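You operate a simulated robot arm through the tools that you are given. There is no shell and no other tool.

Carry out the task below with a simulated robot arm. There is one attempt and no reset: what you move stays moved.

JOB
Put things in order on the top of the far blue bench. At the end: the brown carton (marked "CAPS") from the top of the far blue bench stands where the black bracket stood; the black bracket from the top of the far blue bench stands on top of the black tape roll; the white job card from the top of the far blue bench stands where the brown carton stood; the silver bolt from the top of the far blue bench stands on top of the yellow filter; whatever was shut is shut again. Leave all else as you found it, and nothing knocked over.

It is judged by the outcome, as a careful person would: the job done as asked, and still so three seconds after it is handed in. It fails if anything else is knocked over, pushed out of place, dropped, spilled or broken. A push-on lid holds only when it is set on centred and level and pressed home; a screw cap is set on level and turned clockwise until tight.

ROBOT AND FRAMES
A 6-joint arm with a two-finger parallel gripper, fixed in place. Base frame: the origin is at the foot of the arm, x ahead of it, y to its left, z up; the work surface is at about z = 0. Readings come in mm, rad, newtons and seconds.
With the tool pointing down near the work surface it reaches from about 140 to 580 mm from the base axis. Its first joint turns from -1.152 to 1.152 rad. Payload 2.1 kg.
The TCP is the grasp point between the finger pads, 30 mm short of the fingertips. In the tool frame z runs along the fingers and y along their closing line. The gripper opens to 94 mm. The fingers are 28 mm wide and 10 mm thick; the gripper's body (50 by 96 mm) begins 55 mm behind the TCP.
Orientation is that of the tool frame in the base frame, as [roll, pitch, yaw] about the fixed x, y, z axes, in that order (R = Rz(yaw) Ry(pitch) Rx(roll)). With the fingers straight down and closing along the base's y, the tool's x points along the base's -x, its y along +y and its z along -z.

CONTROLS
- The arm moves only by the tool arm_command. Its arguments are lists of equal length, an entry for each row: "dr": the turn, a rotation vector about the tool's x, y, z in units of 120 degrees (1.0 is 120 degrees), a list of three; "slide": the shift along the tool's x, y, z in units of 400 mm (1.0 is 400 mm), a list of three; "claw": the opening, from 0 (shut) to 1 (fully open). In form: {"dr": [[ax, ay, az], ...], "slide": [[tx, ty, tz], ...], "claw": [claw, ...]}. A call has 1 to 20 rows; each row is the pose to reach, as a shift and turn from the pose commanded when the call began, along the tool's axes at that moment. A call with a number of a shift or a turn outside -1 to 1 is refused whole. A row lasts 0.2 s, in which the tool goes at most 50 mm and 0.15 rad; a call with a longer step from one row to the next is refused whole, and so is a gripper value outside its range. Where a pose cannot be reached the arm comes as near as it can. A force on the tool above 40 N (or 10 N above the force at the start of the call, whichever is more), or a blocked arm, ends the call early, and 0.2 s more pass. Each finger travels about 72 mm/s and halts on what it meets, pressing with about 38 N; the grip force reading is that of the motor and also rises with nothing between the fingers. The clock runs only during rows and for 0.2 s after the last one: add rows that repeat a pose to give the fingers time. The reply holds the time, the measured pose of the TCP, the force on the tool along the base axes, the opening and the grip force, in the units named above and with some noise, with the torque about the TCP (base axes, N m) and any sound that the robot's microphone picked up.
- Cameras (640 x 400 px; columns grow to the right, rows downward): "scene" is fixed at [45.9, -369.6, 474.4]; the picture's right is [0.83, -0.56, 0.00], its down [-0.38, -0.56, -0.74] and it looks along [0.41, 0.61, -0.67] (base axes); focal length 257 px, centre (320, 200). "wrist" rides on the gripper at [76, 14, -102] in the tool frame; the picture's right is [-0.18, 0.98, 0.00], its down [-0.75, -0.14, -0.64] and it looks along [-0.63, -0.12, 0.77] (tool axes); focal length 243 px, centre (320, 200). There is no depth. A picture from a camera that has moved, and an enlarged one, comes with that camera's place and axes in the base frame and with its lens.
- grab_frame(camera): a new picture of that camera. No time passes.
- enlarge(camera, box): a new picture of the part [left, top, right, bottom] of that camera's present view, enlarged. No time passes.
- job_done(): hands the job in; it is judged then, once.

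Nothing tells you positions but the pictures and the camera data. Unless the task says otherwise, let go and move clear before handing in.

The tools are called after "Call:" as a command line: name --argument value ..., lists and objects as JSON in quotes. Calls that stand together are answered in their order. arm_command: Moves the arm, as the interface text tells. Its arguments: {"type":"object","properties":{"dr":{"type":"array"},"slide":{"type":"array"},"claw":{"type":"array"}},"required":["dr","slide","claw"]} The other tools are called the same way: grab_frame (camera) takes a picture; enlarge (camera, box) takes an enlarged picture of a part of a camera's view; job_done () hands the job in.

At the start:

```text
clock: 0.0
position: [289.6, -6.5, 283.7]
ee_rot: [-3.141, 0.0, -3.141]
contact_force: [0.3, -0.6, 0.0]
ft_torque: [-0.01, 0.0, -0.01]
finger_gap: 94.0
grasp_force: 0.0
```

scene: 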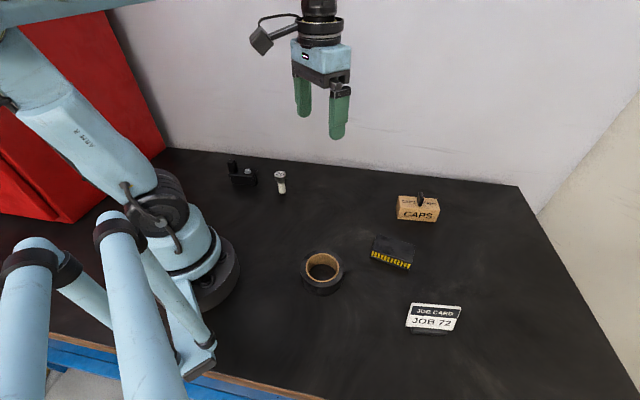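
wrist: 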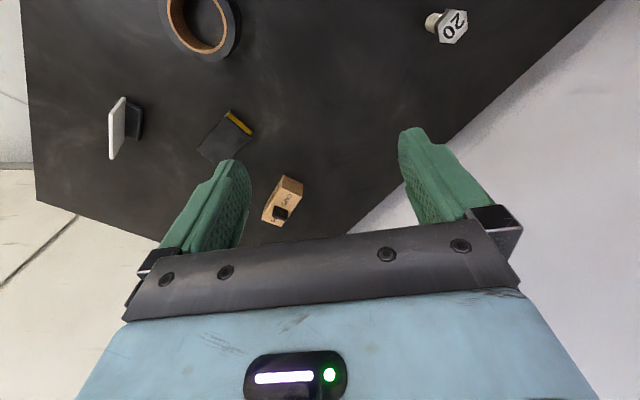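

I see a dark bench with a black bracket, a silver bolt, a tape roll, a yellow-and-black filter, a carton marked CAPS and a job card. I'll look closer before moving anything.

Call:
enlarge --camera "scene" --box '[200, 140, 320, 215]'

Call:
enlarge --camera "scene" --box '[360, 180, 480, 255]'

Call:
enlarge --camera "scene" --box '[280, 220, 480, 345]'

Call:
enlarge --camera "wrist" --box '[80, 0, 340, 240]'

```text
5.33 times, centred on (260, 178) of scene
camera zoom: at [45.9, -369.6, 474.4], right [0.83, -0.56, 0.0], down [-0.38, -0.56, -0.74], along [0.41, 0.61, -0.67], focal length 1369 px, centre (640, 320)
```

zoom: 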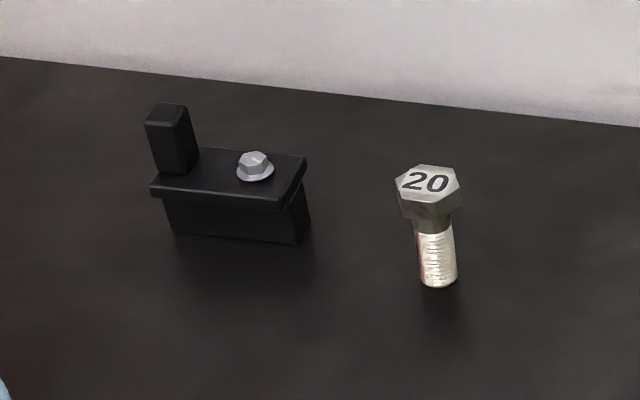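

```text
5.33 times, centred on (420, 218) of scene
camera zoom: at [45.9, -369.6, 474.4], right [0.83, -0.56, 0.0], down [-0.38, -0.56, -0.74], along [0.41, 0.61, -0.67], focal length 1369 px, centre (-213, 107)
```

zoom: 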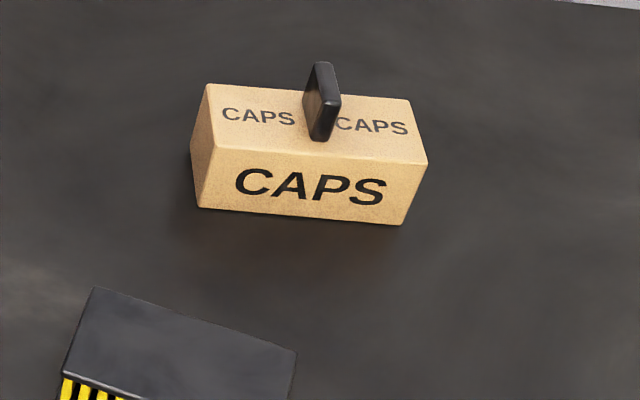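

```text
3.20 times, centred on (380, 282) of scene
camera zoom: at [45.9, -369.6, 474.4], right [0.83, -0.56, 0.0], down [-0.38, -0.56, -0.74], along [0.41, 0.61, -0.67], focal length 822 px, centre (128, -64)
```

zoom: 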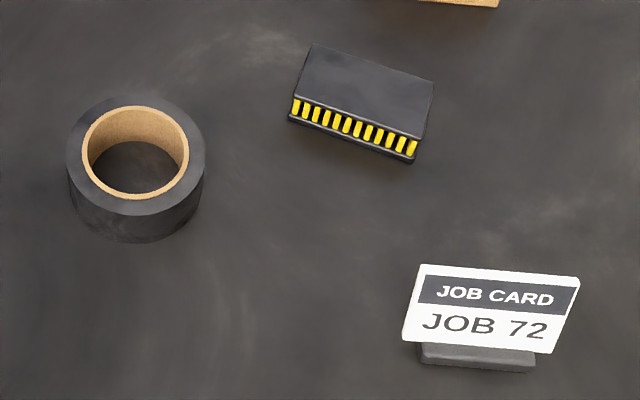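

```text
1.67 times, centred on (210, 120) of wrist
camera zoom: at [213.3, 6.7, 384.6], right [0.18, 0.98, 0.0], down [0.75, -0.14, 0.64], along [0.63, -0.12, -0.77], focal length 404 px, centre (503, 333)
```

zoom: 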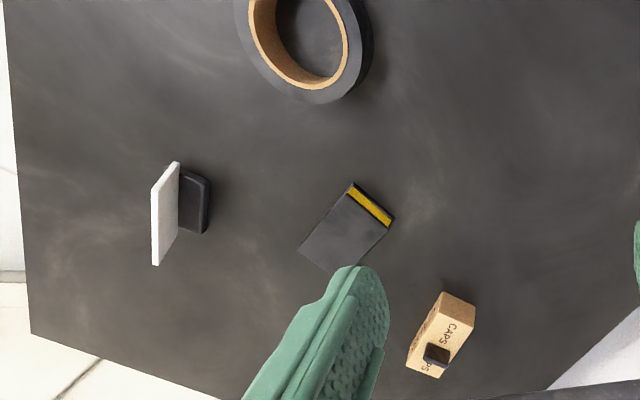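

The pieces lie roughly as follows: bracket at (198, 253), bolt at (267, 150), tape at (210, -134), filter at (369, -176), carton at (509, -121) and card at (305, -325). I'll hover over the bracket first and measure it with the wrist camera.

Call:
arm_command --dr '[[0, 0, 0.04225], [0, 0, 0.0845], [0, 0, 0.12675], [0, 0, 0.169], [0, 0, 0.21125], [0, 0, 0.2535], [0, 0, 0.29575], [0, 0, 0.338], [0, 0, 0.338]]' --slide '[[0.0286, 0.0811, 0.0324], [0.0572, 0.1622, 0.0648], [0.0858, 0.2433, 0.0972], [0.1144, 0.3244, 0.1296], [0.143, 0.4055, 0.162], [0.1716, 0.4866, 0.1944], [0.2002, 0.5677, 0.2268], [0.2288, 0.6488, 0.2592], [0.2288, 0.6488, 0.2592]]' --claw '[1, 1, 1, 1, 1, 1, 1, 1, 1]'

```text
clock: 2.0
position: [198.2, 252.3, 178.9]
ee_rot: [-3.141, 0.0, 2.432]
contact_force: [0.2, 0.0, -0.6]
ft_torque: [0.03, -0.02, 0.02]
finger_gap: 94.2
grasp_force: 0.0
```

The arm reached the hover over the bracket. I'll take pictures from both cameras.

Call:
grab_frame --camera "wrist"

Call:
enlarge --camera "wrist" --box '[240, 40, 400, 200]'

Call:
grab_frame --camera "scene"

```text
taken
camera wrist: at [149.3, 312.2, 280.2], right [0.78, 0.63, 0.0], down [0.48, -0.6, 0.64], along [0.4, -0.5, -0.77], focal length 243 px, centre (320, 200)
```

wrist: 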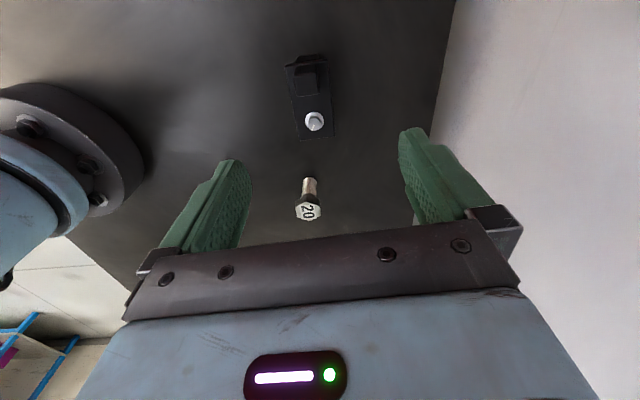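

```text
2.50 times, centred on (320, 120) of wrist
camera zoom: at [149.3, 312.2, 280.2], right [0.78, 0.63, 0.0], down [0.48, -0.6, 0.64], along [0.4, -0.5, -0.77], focal length 606 px, centre (320, 400)
```

zoom: 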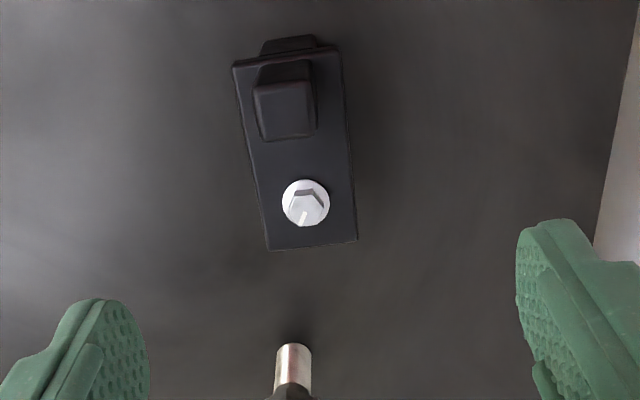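

```text
taken
```

scene: 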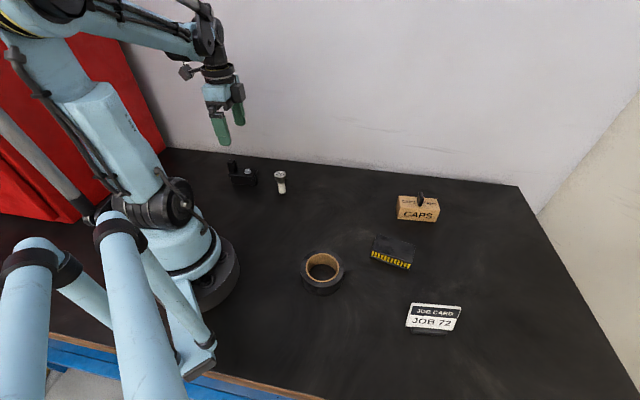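

The bracket reads as a 71 x 38 mm plate with its top at about z = 42, on a 22 mm wide base, turned about -44°. Its centre is near (192, 247). I'll move lower and line up for a better look.

Call:
arm_command --dr '[[0, 0, 0.014], [0, 0, 0.0283], [0, 0, 0.0283]]' --slide '[[0.0008, -0.01, 0.08], [0.0016, -0.0205, 0.1598], [0.0016, -0.0205, 0.1598]]' --claw '[1, 1, 1]'

Call:
grab_frame --camera "wrist"

Call:
enlarge --camera "wrist" --box '[240, 40, 400, 200]'

Call:
enlarge --camera "scene" --box '[180, 80, 340, 220]'

```text
clock: 2.8
position: [193.0, 246.1, 116.2]
ee_rot: [-3.141, 0.0, 2.374]
contact_force: [0.0, 0.2, -0.4]
ft_torque: [0.03, -0.01, 0.03]
finger_gap: 94.2
grasp_force: 0.0
```

```text
taken
camera wrist: at [147.1, 309.6, 216.5], right [0.81, 0.58, 0.0], down [0.44, -0.62, 0.64], along [0.37, -0.52, -0.77], focal length 243 px, centre (320, 200)
```

wrist: 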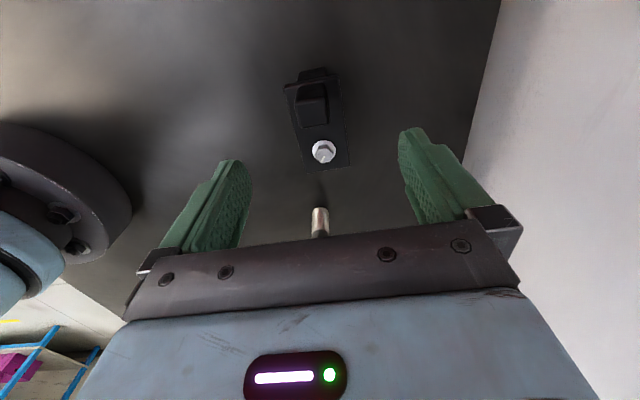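

```text
2.50 times, centred on (320, 120) of wrist
camera zoom: at [147.1, 309.6, 216.5], right [0.81, 0.58, 0.0], down [0.44, -0.62, 0.64], along [0.37, -0.52, -0.77], focal length 606 px, centre (320, 400)
```

zoom: 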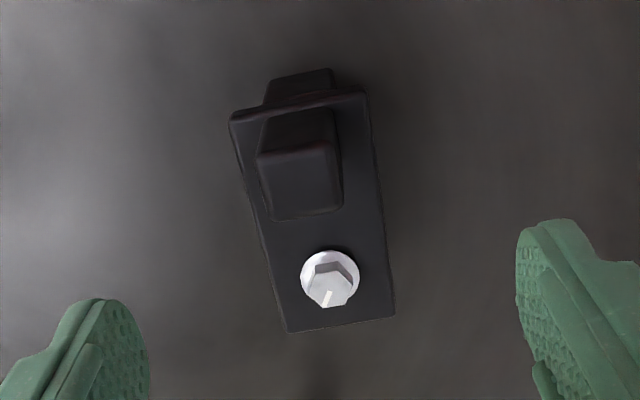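

```text
2.86 times, centred on (260, 150) of scene
camera zoom: at [45.9, -369.7, 474.4], right [0.83, -0.56, 0.0], down [-0.38, -0.56, -0.74], along [0.41, 0.61, -0.67], focal length 734 px, centre (491, 343)
```

zoom: 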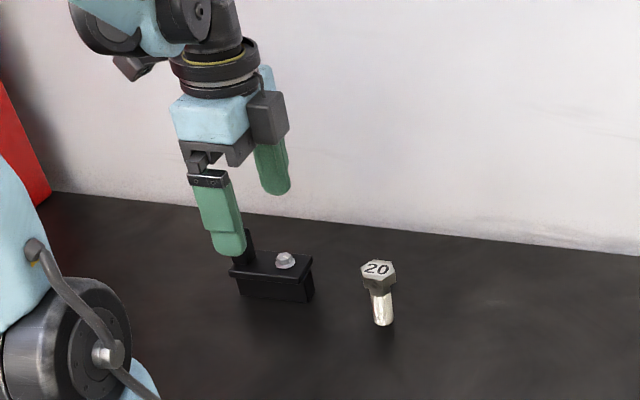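

The second look agrees with the first: bracket centre (192.6, 247.2), angle about -43.7°, plate top at z = 42. Before gripping anything I'll survey the other pieces, beginning with the tape roll, because the bracket's base only just spans its hole.

Call:
arm_command --dr '[[0, 0, 0], [0, 0, 0], [0, 0, 0], [0, 0, 0], [0, 0, 0], [0, 0, 0], [0, 0, 0], [0, 0, 0], [0, 0, 0], [0, 0, 0], [0, 0, 0], [0, 0, 0], [0, 0, 0], [0, 0, 0]]' --slide '[[0, 0, -0.105], [0, 0, -0.21], [-0.069, -0.0654, -0.21], [-0.138, -0.1308, -0.21], [-0.207, -0.1962, -0.21], [-0.276, -0.2616, -0.21], [-0.345, -0.327, -0.21], [-0.414, -0.3924, -0.21], [-0.483, -0.4578, -0.21], [-0.552, -0.5232, -0.21], [-0.621, -0.5886, -0.21], [-0.69, -0.654, -0.21], [-0.69, -0.654, -0.11], [-0.69, -0.654, -0.06]]' --claw '[1, 1, 1, 1, 1, 1, 1, 1, 1, 1, 1, 1, 1, 1]'

Call:
grab_frame --camera "wrist"

Call:
enlarge --camera "wrist" --box '[220, 20, 420, 200]'

```text
clock: 5.8
position: [209.8, -134.5, 140.4]
ee_rot: [-3.141, 0.002, 2.376]
contact_force: [0.1, -0.2, 0.3]
ft_torque: [-0.04, -0.03, -0.01]
finger_gap: 94.0
grasp_force: 0.1
```

```text
taken
camera wrist: at [164.3, -71.4, 240.6], right [0.81, 0.58, 0.0], down [0.44, -0.62, 0.64], along [0.37, -0.52, -0.77], focal length 243 px, centre (320, 200)
```

wrist: 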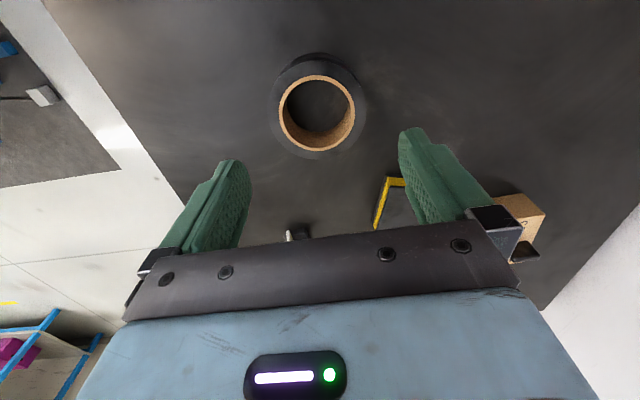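

```text
2.22 times, centred on (320, 110) of wrist
camera zoom: at [164.3, -71.4, 240.6], right [0.81, 0.58, 0.0], down [0.44, -0.62, 0.64], along [0.37, -0.52, -0.77], focal length 539 px, centre (320, 400)
```

zoom: 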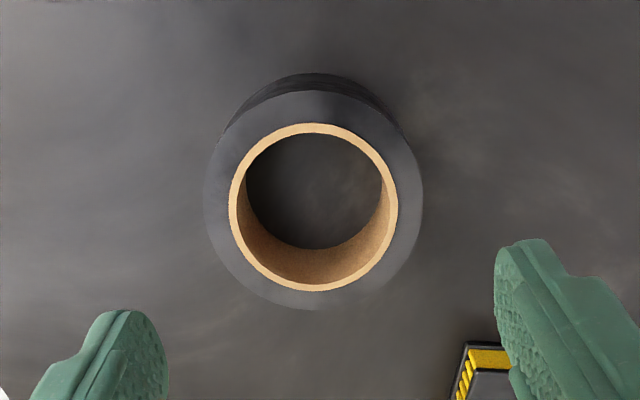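

The tape is about 84 mm across with a hole of about 59 mm, so the bracket base (roughly 68 mm long) will rest on both sides of the ring. I'll enlarge the scene view to pin down its height and centre.

Call:
enlarge --camera "scene" --box '[290, 235, 354, 305]'

Call:
enlarge --camera "wrist" --box '[260, 40, 380, 170]'

```text
5.71 times, centred on (322, 270) of scene
camera zoom: at [45.9, -369.7, 474.4], right [0.83, -0.56, 0.0], down [-0.38, -0.56, -0.74], along [0.41, 0.61, -0.67], focal length 1467 px, centre (309, -200)
```

zoom: 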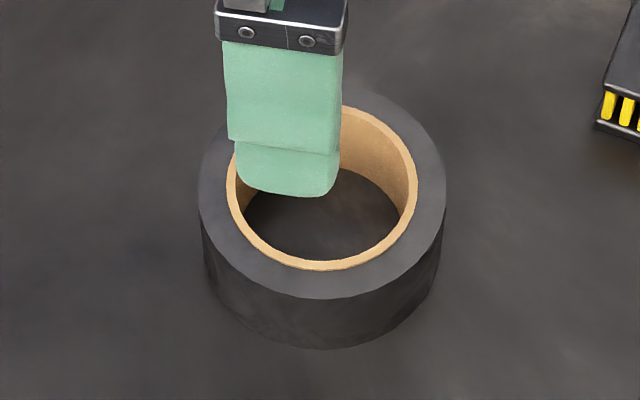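

```text
3.08 times, centred on (320, 105) of wrist
camera zoom: at [164.3, -71.4, 240.6], right [0.81, 0.58, 0.0], down [0.44, -0.62, 0.64], along [0.37, -0.52, -0.77], focal length 746 px, centre (320, 492)
```

zoom: 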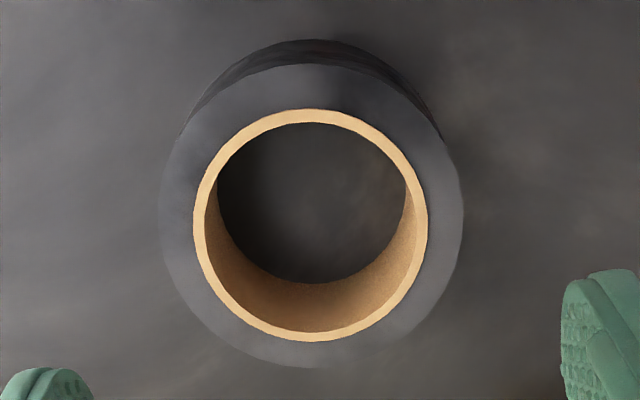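

The tape centre comes out at (208.7, -136.1), with its top at about z = 34. I'll return to the bracket and descend over it.

Call:
arm_command --dr '[[0, 0, 0], [0, 0, 0], [0, 0, 0], [0, 0, 0], [0, 0, 0], [0, 0, 0], [0, 0, 0], [0, 0, 0], [0, 0, 0], [0, 0, 0], [0, 0, 0], [0, 0, 0], [0, 0, 0], [0, 0, 0], [0, 0, 0], [0, 0, 0], [0, 0, 0]]' --slide '[[0, 0, -0.075], [0, 0, -0.15], [0.0692, 0.0658, -0.15], [0.1384, 0.1317, -0.15], [0.2076, 0.1975, -0.15], [0.2768, 0.2634, -0.15], [0.346, 0.3292, -0.15], [0.4152, 0.3951, -0.15], [0.4844, 0.4609, -0.15], [0.5536, 0.5268, -0.15], [0.6228, 0.5926, -0.15], [0.692, 0.6585, -0.15], [0.692, 0.6585, -0.05], [0.692, 0.6585, 0.05], [0.692, 0.6585, 0.09], [0.692, 0.6585, 0.126], [0.692, 0.6585, 0.126]]' --claw '[1, 1, 1, 1, 1, 1, 1, 1, 1, 1, 1, 1, 1, 1, 1, 1, 1]'

Call:
enlarge --camera "wrist" --box '[220, 60, 420, 220]'

Call:
enlarge --camera "scene" --box '[180, 80, 340, 220]'

```text
clock: 9.4
position: [192.4, 247.9, 90.1]
ee_rot: [3.14, 0.0, 2.377]
contact_force: [0.0, 0.3, -0.4]
ft_torque: [-0.01, 0.0, 0.0]
finger_gap: 94.1
grasp_force: 0.1
```

```text
2.50 times, centred on (320, 140) of wrist
camera zoom: at [147.9, 310.4, 189.9], right [0.81, 0.58, 0.0], down [0.44, -0.62, 0.64], along [0.37, -0.52, -0.77], focal length 606 px, centre (320, 350)
```

zoom: 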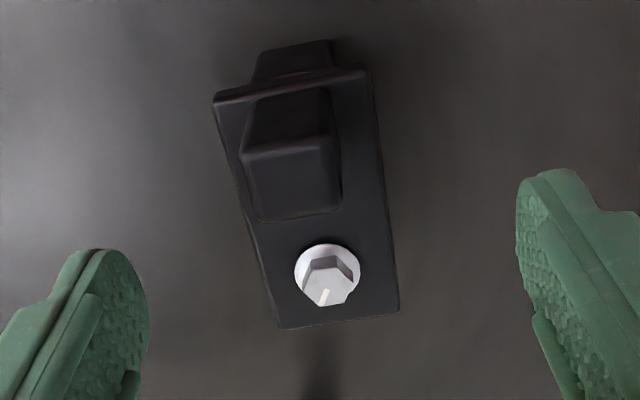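

```text
2.86 times, centred on (260, 150) of scene
camera zoom: at [45.9, -369.7, 474.4], right [0.83, -0.56, 0.0], down [-0.38, -0.56, -0.74], along [0.41, 0.61, -0.67], focal length 734 px, centre (491, 343)
```

zoom: 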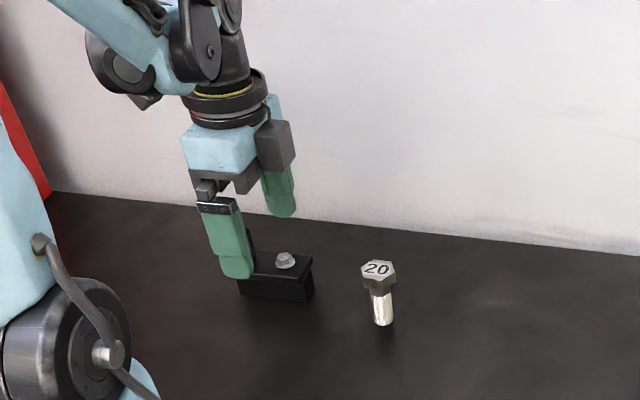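

The bracket is centred between the open fingers to within 1 mm and squared up with them. I'll descend to z = 39 and close on the edges of its top plate.

Call:
arm_command --dr '[[0, 0, 0], [0, 0, 0], [0, 0, 0], [0, 0, 0], [0, 0, 0], [0, 0, 0], [0, 0, 0], [0, 0, 0], [0, 0, 0]]' --slide '[[0, -0.002, 0.05], [0, -0.002, 0.1], [0, -0.002, 0.1275], [0, -0.002, 0.1275], [0, -0.002, 0.1275], [0, -0.002, 0.1275], [0, -0.002, 0.1275], [0, -0.002, 0.1275], [0, -0.002, 0.1275]]' --claw '[1, 1, 1, 1, 0.5, 0.3, 0.3, 0.3, 0.3]'

Call:
enlarge --camera "scene" --box '[180, 80, 340, 220]'

Call:
grab_frame --camera "wrist"

```text
clock: 11.4
position: [191.7, 247.0, 39.0]
ee_rot: [3.141, 0.001, 2.374]
contact_force: [0.0, -0.2, -0.5]
ft_torque: [-0.03, 0.02, 0.0]
finger_gap: 43.9
grasp_force: 38.7
```

```text
2.86 times, centred on (260, 150) of scene
camera zoom: at [45.9, -369.6, 474.4], right [0.83, -0.56, 0.0], down [-0.38, -0.56, -0.74], along [0.41, 0.61, -0.67], focal length 734 px, centre (491, 343)
```

zoom: 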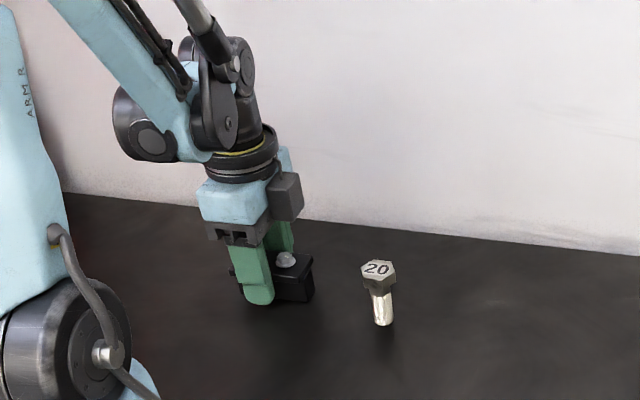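

```text
taken
camera wrist: at [147.3, 310.4, 139.3], right [0.81, 0.58, 0.0], down [0.44, -0.62, 0.64], along [0.37, -0.52, -0.77], focal length 243 px, centre (320, 200)
```

wrist: 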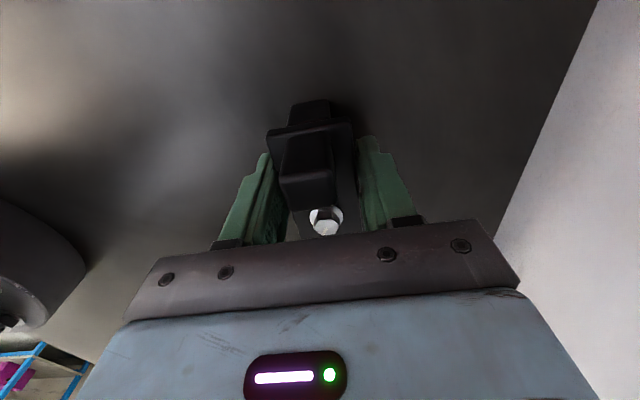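

The fingers stopped at a 43.9 mm gap with 38.7 N of grip, so they have hold of the plate. I'll lift a little and check that the bracket comes up level.

Call:
arm_command --dr '[[0, 0, 0], [0, 0, 0], [0, 0, 0], [0, 0, 0]]' --slide '[[0, 0, -0.02], [0, 0, -0.06], [0, 0, -0.1], [0, 0, -0.1]]' --claw '[0.3, 0.3, 0.3, 0.3]'

Call:
enlarge --camera "scene" --box '[200, 80, 320, 200]'

Call:
enlarge --camera "wrist" --box '[220, 60, 420, 260]'

```text
clock: 12.4
position: [192.6, 248.0, 80.0]
ee_rot: [3.142, 0.001, 2.376]
contact_force: [-0.1, 0.2, -2.5]
ft_torque: [-0.01, -0.01, 0.01]
finger_gap: 43.8
grasp_force: 38.5
```

```text
3.33 times, centred on (260, 140) of scene
camera zoom: at [45.9, -369.6, 474.4], right [0.83, -0.56, 0.0], down [-0.38, -0.56, -0.74], along [0.41, 0.61, -0.67], focal length 856 px, centre (520, 400)
```

zoom: 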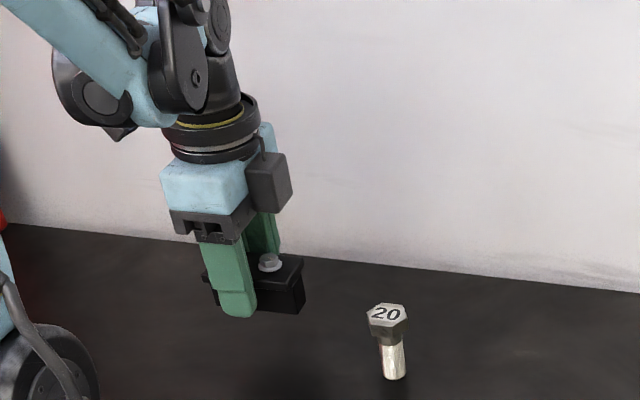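

```text
2.00 times, centred on (320, 160) of wrist
camera zoom: at [147.1, 310.6, 179.9], right [0.81, 0.58, 0.0], down [0.44, -0.62, 0.64], along [0.37, -0.52, -0.77], focal length 485 px, centre (320, 280)
```

zoom: 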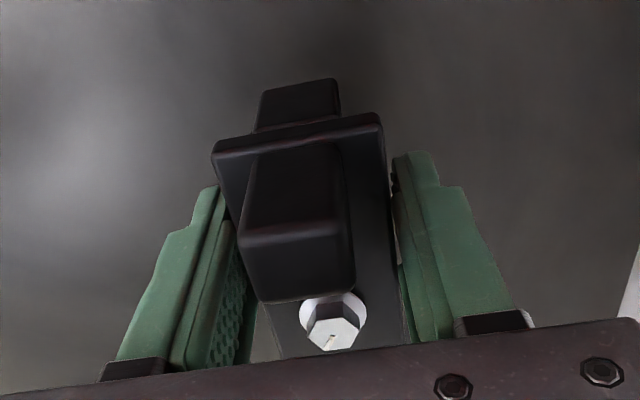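

The bracket is held level and weighs about 2.5 N. I'll carry it high over the bench to the tape roll and stop just above it.

Call:
arm_command --dr '[[0, 0, 0], [0, 0, 0], [0, 0, 0], [0, 0, 0], [0, 0, 0], [0, 0, 0], [0, 0, 0], [0, 0, 0], [0, 0, 0], [0, 0, 0], [0, 0, 0], [0, 0, 0], [0, 0, 0], [0, 0, 0], [0, 0, 0], [0, 0, 0], [0, 0, 0], [0, 0, 0], [0, 0, 0], [0, 0, 0]]' --slide '[[0, 0, -0.08], [0, 0, -0.18], [0, 0, -0.27], [0, 0, -0.325], [-0.0633, -0.0604, -0.325], [-0.1266, -0.1209, -0.325], [-0.1899, -0.1813, -0.325], [-0.2532, -0.2417, -0.325], [-0.3165, -0.3021, -0.325], [-0.3798, -0.3626, -0.325], [-0.4431, -0.423, -0.325], [-0.5064, -0.4834, -0.325], [-0.5697, -0.5438, -0.325], [-0.633, -0.6043, -0.325], [-0.6963, -0.6647, -0.325], [-0.6963, -0.6647, -0.25], [-0.6963, -0.6647, -0.16], [-0.6963, -0.6647, -0.09], [-0.6963, -0.6647, -0.05], [-0.6963, -0.6647, -0.05]]' --claw '[0.3, 0.3, 0.3, 0.3, 0.3, 0.3, 0.3, 0.3, 0.3, 0.3, 0.3, 0.3, 0.3, 0.3, 0.3, 0.3, 0.3, 0.3, 0.3, 0.3]'

Call:
enlarge --camera "scene" --box '[260, 180, 380, 310]'

Call:
grab_frame --camera "wrist"

```text
clock: 16.6
position: [208.0, -137.3, 100.5]
ee_rot: [3.14, 0.0, 2.376]
contact_force: [-0.1, -0.4, -1.5]
ft_torque: [-0.01, -0.01, -0.03]
finger_gap: 44.0
grasp_force: 38.1
```

```text
3.08 times, centred on (320, 245) of scene
camera zoom: at [45.9, -369.6, 474.4], right [0.83, -0.56, 0.0], down [-0.38, -0.56, -0.74], along [0.41, 0.61, -0.67], focal length 790 px, centre (320, 62)
```

zoom: 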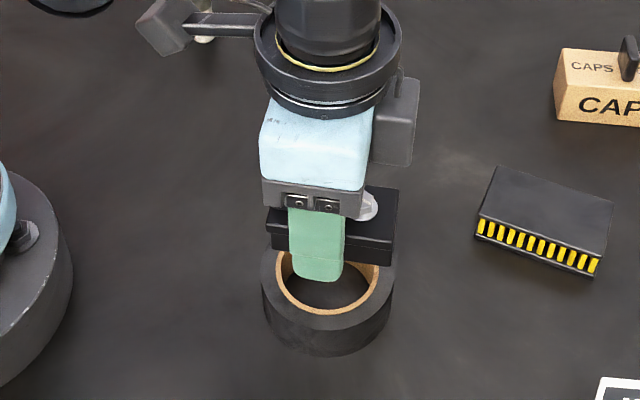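

```text
taken
camera wrist: at [163.1, -73.9, 199.7], right [0.81, 0.58, 0.0], down [0.44, -0.62, 0.64], along [0.37, -0.52, -0.77], focal length 243 px, centre (320, 200)
```

wrist: 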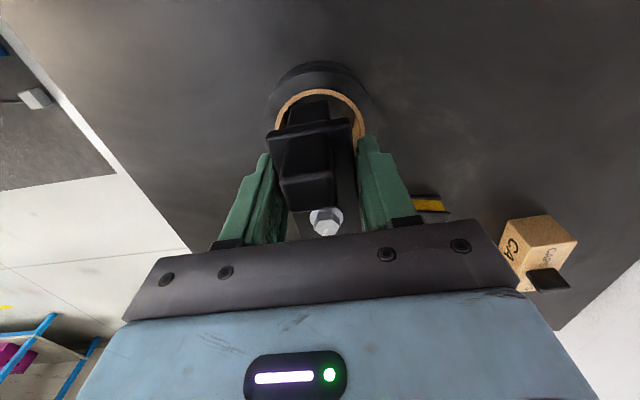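

The bracket hovers over the roll. I'll enlarge the wrist view to check how well the two are centred.

Call:
enlarge --camera "wrist" --box '[255, 45, 385, 175]'

Call:
enlarge --camera "scene" --box '[295, 225, 350, 300]'

```text
3.08 times, centred on (320, 110) of wrist
camera zoom: at [163.1, -73.9, 199.7], right [0.81, 0.58, 0.0], down [0.44, -0.62, 0.64], along [0.37, -0.52, -0.77], focal length 746 px, centre (320, 477)
```

zoom: 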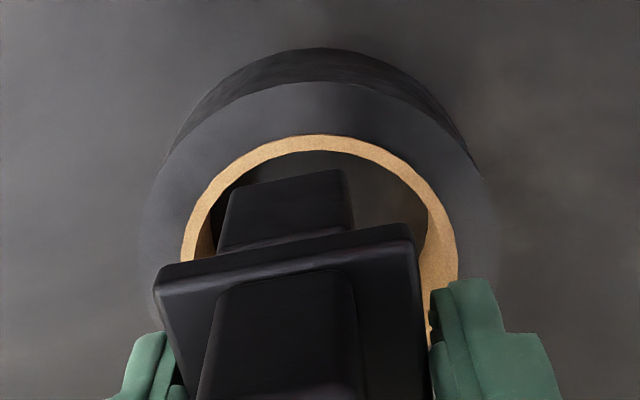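

```text
5.33 times, centred on (322, 262) of scene
camera zoom: at [45.9, -369.6, 474.4], right [0.83, -0.56, 0.0], down [-0.38, -0.56, -0.74], along [0.41, 0.61, -0.67], focal length 1369 px, centre (307, -133)
```

zoom: 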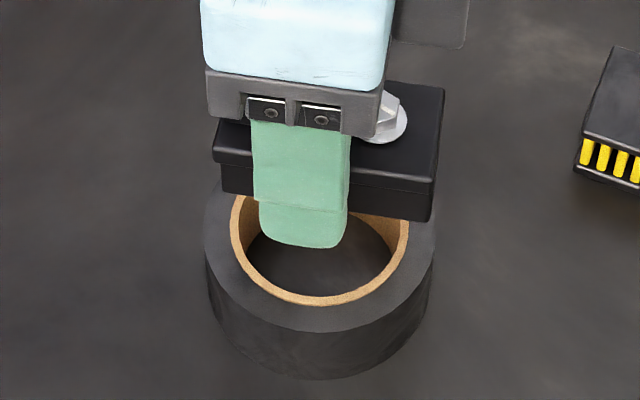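

Seen from above, the roll's centre is within about 0.5 mm of the TCP, and the bracket base sits about 1.5 mm off along its length. I'll make that small correction and lower it gently.

Call:
arm_command --dr '[[0, 0, 0], [0, 0, 0], [0, 0, 0], [0, 0, 0], [0, 0, 0], [0, 0, 0]]' --slide '[[0.0035, 0, 0.0], [0.0035, 0, 0.02], [0.0035, 0, 0.04], [0.0035, 0, 0.055], [0.0035, 0, 0.06], [0.0035, 0, 0.0625]]' --claw '[0.3, 0.3, 0.3, 0.3, 0.3, 0.3]'

```text
clock: 18.0
position: [207.4, -136.3, 74.0]
ee_rot: [3.14, 0.0, 2.375]
contact_force: [-0.3, 1.1, -0.4]
ft_torque: [0.0, 0.0, -0.01]
finger_gap: 44.0
grasp_force: 38.3
```

The TCP is at z = 74 with no clear contact yet. I'll lower in 1 mm steps.

Call:
arm_command --dr '[[0, 0, 0], [0, 0, 0]]' --slide '[[0, 0, 0.0025], [0, 0, 0.0025]]' --claw '[0.3, 0.3]'

Call:
enlarge --camera "scene" --box '[295, 225, 350, 300]'

```text
clock: 18.6
position: [207.9, -136.5, 72.7]
ee_rot: [-3.141, -0.001, 2.376]
contact_force: [0.8, -0.4, -2.3]
ft_torque: [0.01, 0.01, 0.02]
finger_gap: 44.0
grasp_force: 36.9
```

```text
5.33 times, centred on (322, 262) of scene
camera zoom: at [45.9, -369.7, 474.4], right [0.83, -0.56, 0.0], down [-0.38, -0.56, -0.74], along [0.41, 0.61, -0.67], focal length 1369 px, centre (307, -133)
```

zoom: 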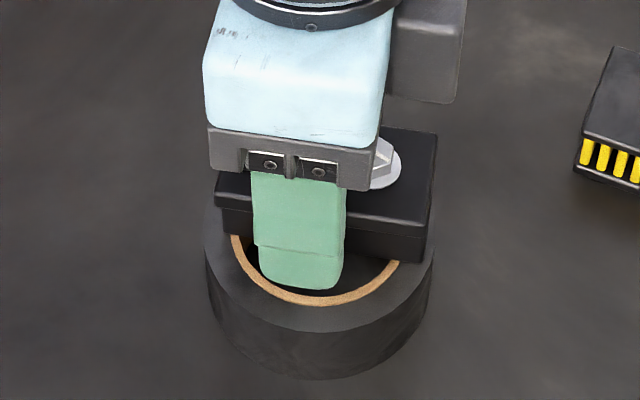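

The reading still shows only the hanging weight, so there is no contact. I'll keep lowering.

Call:
arm_command --dr '[[0, 0, 0], [0, 0, 0], [0, 0, 0]]' --slide '[[0, 0, 0.0025], [0, 0, 0.005], [0, 0, 0.005]]' --claw '[0.3, 0.3, 0.3]'

```text
clock: 19.4
position: [208.7, -136.1, 71.1]
ee_rot: [3.141, 0.001, 2.375]
contact_force: [-2.1, -0.5, 24.4]
ft_torque: [-0.02, 0.02, -0.02]
finger_gap: 44.0
grasp_force: 37.8
```

Contact at z of about 71.5. I'll ease up slightly to take off the pressure before letting go.

Call:
arm_command --dr '[[0, 0, 0], [0, 0, 0]]' --slide '[[0, 0, -0.002], [0, 0, -0.002]]' --claw '[0.3, 0.3]'

Call:
enlarge --camera "scene" --box '[295, 225, 350, 300]'

Call:
enlarge --camera "wrist" --box '[255, 45, 385, 175]'

```text
clock: 20.0
position: [207.7, -135.3, 71.4]
ee_rot: [3.14, 0.001, 2.374]
contact_force: [1.3, 0.4, -1.8]
ft_torque: [0.0, 0.04, 0.0]
finger_gap: 43.9
grasp_force: 37.8
```

```text
5.33 times, centred on (322, 262) of scene
camera zoom: at [45.9, -369.7, 474.4], right [0.83, -0.56, 0.0], down [-0.38, -0.56, -0.74], along [0.41, 0.61, -0.67], focal length 1369 px, centre (307, -133)
```

zoom: 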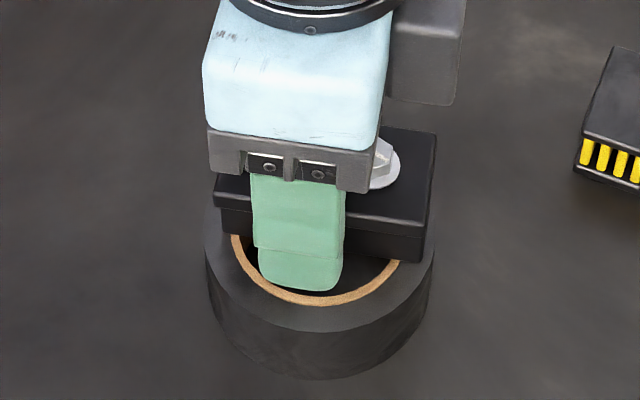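

```text
3.08 times, centred on (320, 110) of wrist
camera zoom: at [162.5, -73.1, 172.2], right [0.81, 0.58, 0.0], down [0.44, -0.62, 0.64], along [0.37, -0.52, -0.77], focal length 746 px, centre (320, 477)
```

zoom: 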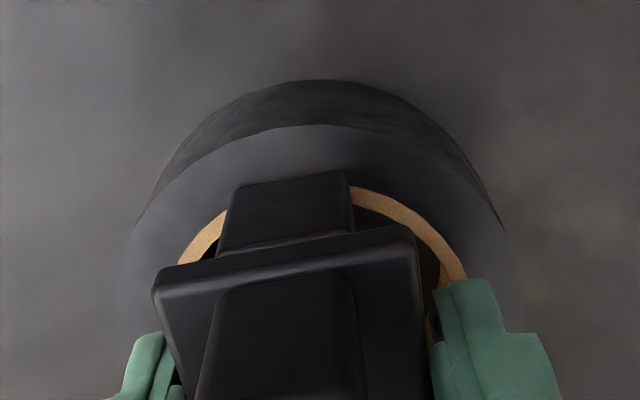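

The bracket base spans the hole and rests on both sides of the ring. I'll open slowly, rise straight up, and check.

Call:
arm_command --dr '[[0, 0, 0], [0, 0, 0], [0, 0, 0], [0, 0, 0], [0, 0, 0], [0, 0, 0]]' --slide '[[0, 0, 0.001], [0, 0, 0.001], [0, 0, 0.001], [0, 0, 0.001], [0, 0, 0.001], [0, 0, 0.001]]' --claw '[0.3, 0.48, 0.5, 0.55, 0.65, 0.8]'

Call:
enlarge --camera "scene" --box '[285, 215, 360, 305]'

Call:
enlarge --camera "wrist" --box '[220, 45, 420, 245]'

```text
clock: 21.4
position: [207.4, -135.0, 71.1]
ee_rot: [-3.141, 0.0, 2.377]
contact_force: [-0.1, -0.2, 0.2]
ft_torque: [-0.01, 0.03, 0.02]
finger_gap: 75.2
grasp_force: 0.0
```

```text
4.44 times, centred on (322, 260) of scene
camera zoom: at [45.9, -369.6, 474.4], right [0.83, -0.56, 0.0], down [-0.38, -0.56, -0.74], along [0.41, 0.61, -0.67], focal length 1141 px, centre (309, -67)
```

zoom: 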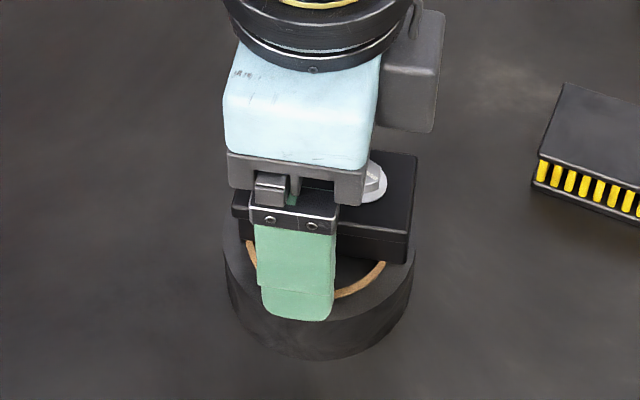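

```text
2.00 times, centred on (320, 145) of wrist
camera zoom: at [162.8, -73.3, 172.0], right [0.81, 0.58, 0.0], down [0.44, -0.62, 0.64], along [0.37, -0.52, -0.77], focal length 485 px, centre (320, 310)
```

zoom: 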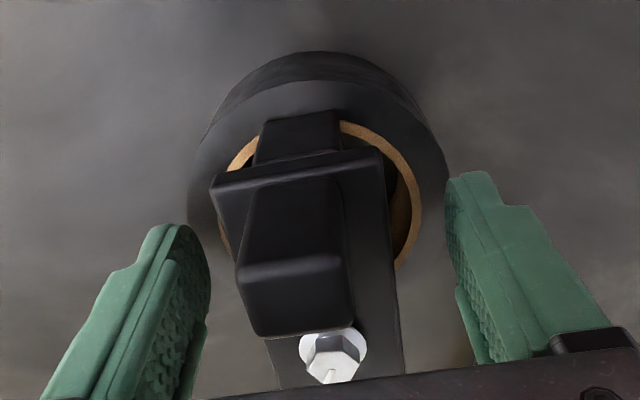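

The bracket stands steadily on the roll. Next I'll rise clear and look at the carton from above.

Call:
arm_command --dr '[[0, 0, 0], [0, 0, 0], [0, 0, 0], [0, 0, 0], [0, 0, 0], [0, 0, 0], [0, 0, 0], [0, 0, 0], [0, 0, 0], [0, 0, 0], [0, 0, 0], [0, 0, 0], [0, 0, 0], [0, 0, 0], [0, 0, 0], [0, 0, 0]]' --slide '[[0, 0, -0.05], [0, 0, -0.15], [0, 0, -0.25], [0, 0, -0.325], [-0.0577, 0.0608, -0.325], [-0.1154, 0.1217, -0.325], [-0.1732, 0.1825, -0.325], [-0.2309, 0.2433, -0.325], [-0.2886, 0.3042, -0.325], [-0.3463, 0.365, -0.325], [-0.4041, 0.4258, -0.325], [-0.4618, 0.4867, -0.325], [-0.5195, 0.5475, -0.325], [-0.5195, 0.5475, -0.26], [-0.5195, 0.5475, -0.1975], [-0.5195, 0.5475, -0.1975]]' --claw '[1, 1, 1, 1, 1, 1, 1, 1, 1, 1, 1, 1, 1, 1, 1, 1]'

Call:
grab_frame --camera "wrist"

Call:
enlarge --camera "wrist" --box '[220, 30, 420, 200]'

Call:
grab_frame --camera "scene"

```text
clock: 24.8
position: [509.0, -122.4, 150.7]
ee_rot: [3.14, 0.0, 2.375]
contact_force: [-0.7, 0.0, -0.7]
ft_torque: [0.0, 0.01, 0.04]
finger_gap: 93.8
grasp_force: 0.1
```

```text
taken
camera wrist: at [464.3, -58.9, 251.1], right [0.81, 0.58, 0.0], down [0.44, -0.62, 0.64], along [0.37, -0.52, -0.77], focal length 243 px, centre (320, 200)
```

wrist: 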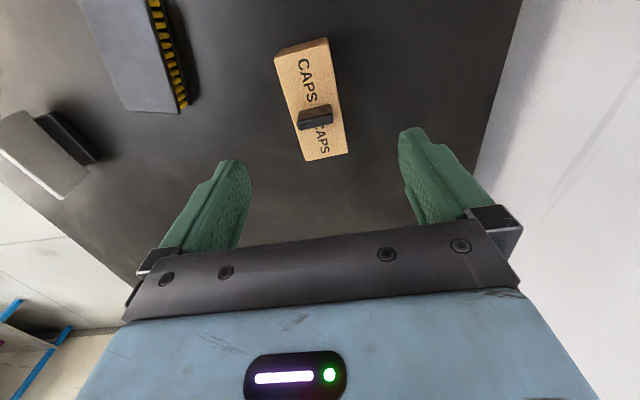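

```text
2.35 times, centred on (320, 115) of wrist
camera zoom: at [464.3, -58.9, 251.1], right [0.81, 0.58, 0.0], down [0.44, -0.62, 0.64], along [0.37, -0.52, -0.77], focal length 571 px, centre (320, 400)
```

zoom: 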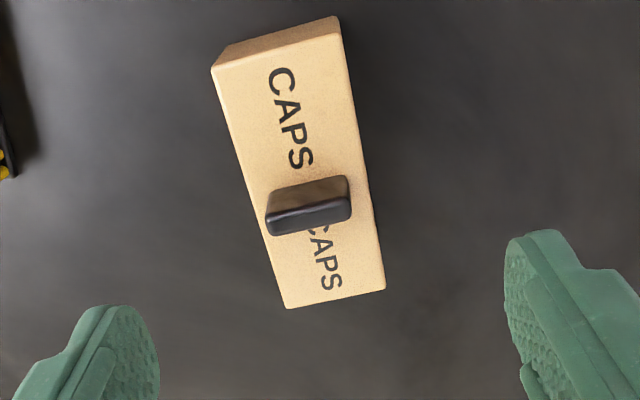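

```text
taken
```

scene: 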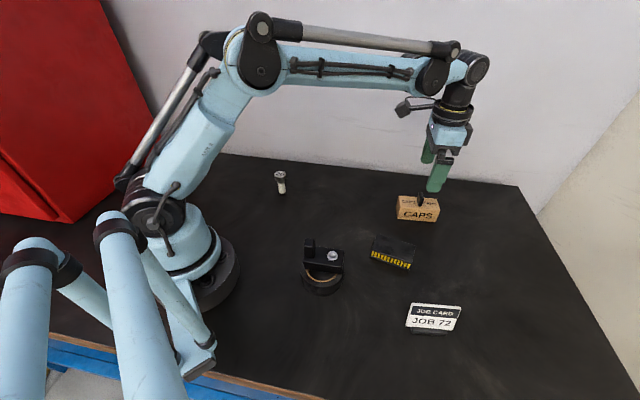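

The carton measures about 92 x 41 x 40 mm with a tab on top reaching z = 61. It is centred at (505.1, -123.2) and turned -41.2°. I'll align with it and come down to check.

Call:
arm_command --dr '[[0, 0, -0.023], [0, 0, -0.023], [0, 0, -0.023], [0, 0, -0.023]]' --slide '[[0.0056, -0.0082, 0.04], [0.0056, -0.0082, 0.09], [0.0056, -0.0082, 0.127], [0.0056, -0.0082, 0.127]]' --claw '[1, 1, 1, 1]'

Call:
enlarge --camera "wrist" --box '[220, 30, 420, 200]'

```text
clock: 25.8
position: [505.4, -124.4, 100.0]
ee_rot: [3.14, 0.0, 2.425]
contact_force: [0.3, 0.0, -0.1]
ft_torque: [0.03, 0.02, -0.01]
finger_gap: 94.1
grasp_force: 0.1
```

```text
2.35 times, centred on (320, 115) of wrist
camera zoom: at [457.3, -62.2, 199.7], right [0.79, 0.62, 0.0], down [0.47, -0.6, 0.64], along [0.4, -0.5, -0.77], focal length 571 px, centre (320, 400)
```

zoom: 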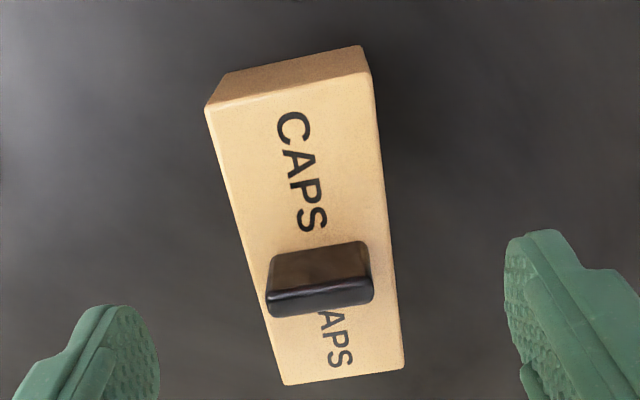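

The carton is now centred and square between the fingers. I'll descend to z = 33 and grip it across its width.

Call:
arm_command --dr '[[0, 0, 0], [0, 0, 0], [0, 0, 0], [0, 0, 0], [0, 0, 0], [0, 0, 0], [0, 0, 0], [0, 0, 0], [0, 0, 0]]' --slide '[[0, 0, 0.06], [0, 0, 0.12], [0, 0, 0.155], [0, 0, 0.1675], [0, 0, 0.1675], [0, 0, 0.1675], [0, 0, 0.1675], [0, 0, 0.1675], [0, 0, 0.1675]]' --claw '[1, 1, 1, 1, 0.55, 0.35, 0.35, 0.35, 0.35]'

Call:
enlarge --camera "scene" --box '[360, 120, 500, 240]'

Call:
enlarge --camera "wrist" --box '[220, 30, 420, 230]'

```text
clock: 27.8
position: [504.9, -123.2, 31.6]
ee_rot: [-3.141, 0.0, 2.425]
contact_force: [-1.1, 0.4, -0.9]
ft_torque: [0.01, 0.01, -0.03]
finger_gap: 47.6
grasp_force: 38.2
```

```text
3.33 times, centred on (430, 180) of scene
camera zoom: at [45.9, -369.6, 474.4], right [0.83, -0.56, 0.0], down [-0.38, -0.56, -0.74], along [0.41, 0.61, -0.67], focal length 856 px, centre (-47, 267)
```

zoom: 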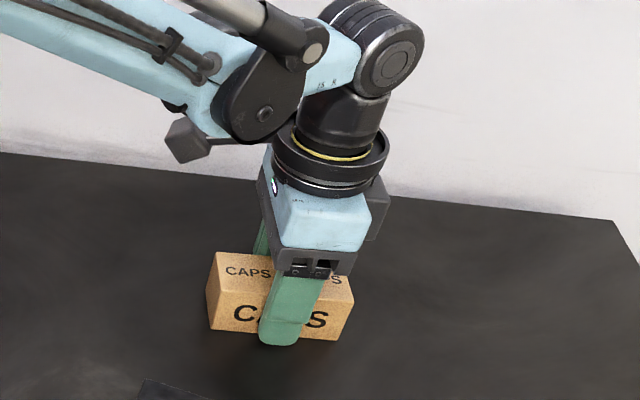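

```text
2.00 times, centred on (320, 130) of wrist
camera zoom: at [457.2, -62.4, 133.0], right [0.79, 0.62, 0.0], down [0.47, -0.6, 0.64], along [0.4, -0.5, -0.77], focal length 485 px, centre (320, 340)
```

zoom: 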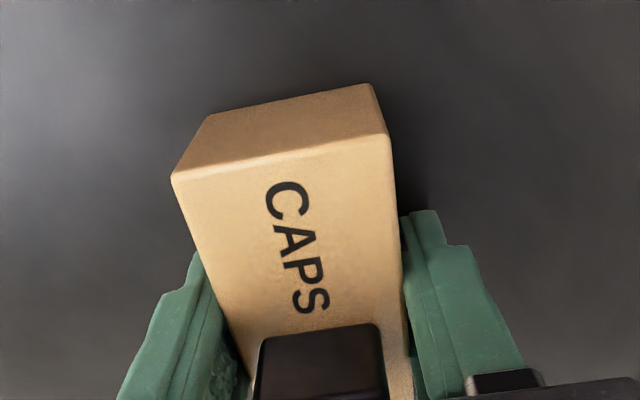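

Gripped at a 47.6 mm gap with 38 N. I'll lift and check the hold, then carry it halfway.

Call:
arm_command --dr '[[0, 0, 0], [0, 0, 0], [0, 0, 0], [0, 0, 0]]' --slide '[[0, 0, -0.02], [0, 0, -0.06], [0, 0, -0.1], [0, 0, -0.1]]' --claw '[0.35, 0.35, 0.35, 0.35]'

Call:
enlarge --camera "scene" --box '[360, 120, 500, 240]'

```text
clock: 28.8
position: [505.3, -123.0, 72.4]
ee_rot: [3.14, -0.001, 2.424]
contact_force: [0.1, 0.4, -0.4]
ft_torque: [-0.01, -0.01, 0.0]
finger_gap: 47.2
grasp_force: 37.6
```

```text
3.33 times, centred on (430, 180) of scene
camera zoom: at [45.9, -369.6, 474.4], right [0.83, -0.56, 0.0], down [-0.38, -0.56, -0.74], along [0.41, 0.61, -0.67], focal length 856 px, centre (-47, 267)
```

zoom: 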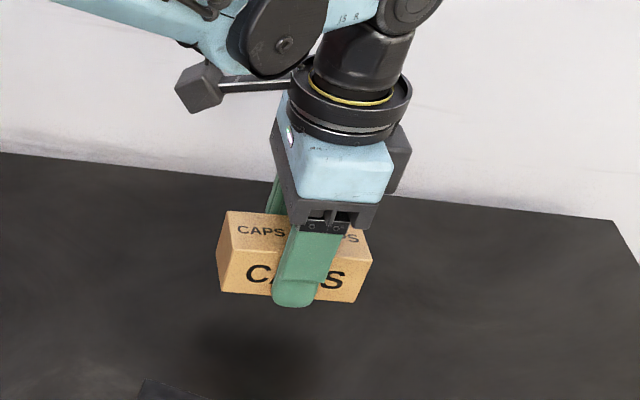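

The carton is light and held level. I'll carry it up and halfway across.

Call:
arm_command --dr '[[0, 0, 0], [0, 0, 0], [0, 0, 0], [0, 0, 0], [0, 0, 0], [0, 0, 0], [0, 0, 0], [0, 0, 0], [0, 0, 0], [0, 0, 0], [0, 0, 0], [0, 0, 0]]' --slide '[[0, 0, -0.09], [0, 0, -0.18], [0, 0, -0.27], [0.075, 0.0116, -0.27], [0.15, 0.0233, -0.27], [0.225, 0.0349, -0.27], [0.3, 0.0465, -0.27], [0.375, 0.0581, -0.27], [0.45, 0.0698, -0.27], [0.525, 0.0814, -0.27], [0.6, 0.093, -0.27], [0.6, 0.093, -0.27]]' --claw '[0.35, 0.35, 0.35, 0.35, 0.35, 0.35, 0.35, 0.35, 0.35, 0.35, 0.35, 0.35]'

```text
clock: 31.4
position: [350.3, 63.9, 180.1]
ee_rot: [3.141, -0.001, 2.423]
contact_force: [0.5, -0.2, -0.3]
ft_torque: [-0.02, 0.01, -0.02]
finger_gap: 47.3
grasp_force: 38.0
```

Halfway there, the hold is unchanged. I'll continue to the bracket's old place, turn slightly to match its angle, and stop a little above the bench.

Call:
arm_command --dr '[[0, 0, 0.003], [0, 0, 0.006], [0, 0, 0.009], [0, 0, 0.012], [0, 0, 0.015], [0, 0, 0.018], [0, 0, 0.0215], [0, 0, 0.0215], [0, 0, 0.0215], [0, 0, 0.0215], [0, 0, 0.0215], [0, 0, 0.0215], [0, 0, 0.0215]]' --slide '[[0.0856, 0.0122, 0], [0.1711, 0.0245, 0], [0.2567, 0.0367, 0], [0.3423, 0.049, 0], [0.4279, 0.0612, 0], [0.5134, 0.0735, 0], [0.599, 0.0857, 0], [0.599, 0.0857, 0.08], [0.599, 0.0857, 0.16], [0.599, 0.0857, 0.24], [0.599, 0.0857, 0.28], [0.599, 0.0857, 0.3], [0.599, 0.0857, 0.3]]' --claw '[0.35, 0.35, 0.35, 0.35, 0.35, 0.35, 0.35, 0.35, 0.35, 0.35, 0.35, 0.35, 0.35]'

Call:
enlarge --camera "scene" --box '[180, 80, 340, 220]'

Call:
grab_frame --camera "wrist"

```text
clock: 34.2
position: [190.6, 245.8, 61.2]
ee_rot: [-3.141, -0.001, 2.38]
contact_force: [-0.4, -0.4, -0.4]
ft_torque: [-0.01, 0.0, -0.01]
finger_gap: 47.3
grasp_force: 38.3
```

```text
2.86 times, centred on (260, 150) of scene
camera zoom: at [45.9, -369.7, 474.4], right [0.83, -0.56, 0.0], down [-0.38, -0.56, -0.74], along [0.41, 0.61, -0.67], focal length 734 px, centre (491, 343)
```

zoom: 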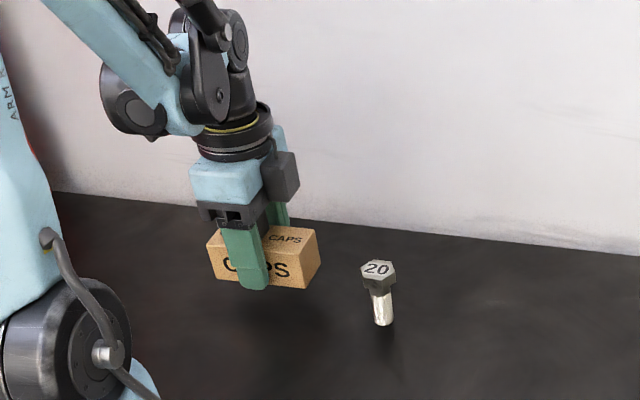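

```text
taken
camera wrist: at [145.9, 308.6, 161.1], right [0.81, 0.58, 0.0], down [0.45, -0.62, 0.64], along [0.37, -0.52, -0.77], focal length 243 px, centre (320, 200)
```

wrist: 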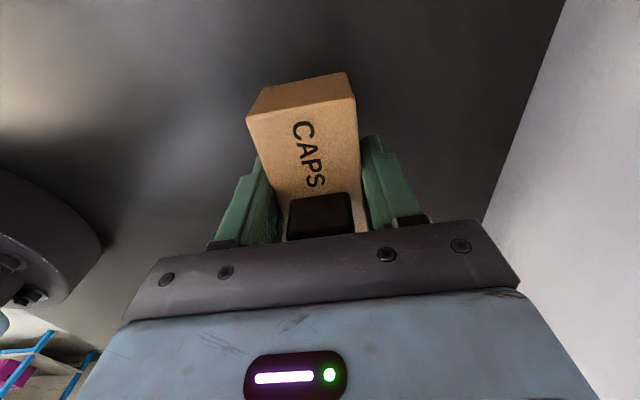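

The carton is above its spot, about 2 mm off to one side. I'll correct that and lower it gently to the bench.

Call:
arm_command --dr '[[0, 0, 0], [0, 0, 0], [0, 0, 0], [0, 0, 0], [0, 0, 0]]' --slide '[[0, 0.0042, 0.02], [0, 0.0042, 0.04], [0, 0.0042, 0.058], [0, 0.0042, 0.064], [0, 0.0042, 0.064]]' --claw '[0.35, 0.35, 0.35, 0.35, 0.35]'

```text
clock: 35.4
position: [192.2, 246.1, 35.4]
ee_rot: [3.141, -0.002, 2.379]
contact_force: [0.0, 0.4, -0.6]
ft_torque: [0.01, -0.01, -0.05]
finger_gap: 47.4
grasp_force: 37.8
```

Call:
arm_command --dr '[[0, 0, 0], [0, 0, 0], [0, 0, 0]]' --slide '[[0, 0, 0.0025], [0, 0, 0.005], [0, 0, 0.005]]' --claw '[0.35, 0.35, 0.35]'

```text
clock: 36.2
position: [192.6, 247.4, 33.0]
ee_rot: [-3.141, 0.002, 2.378]
contact_force: [-0.6, 0.7, -1.1]
ft_torque: [0.01, 0.01, 0.02]
finger_gap: 47.4
grasp_force: 38.2
```

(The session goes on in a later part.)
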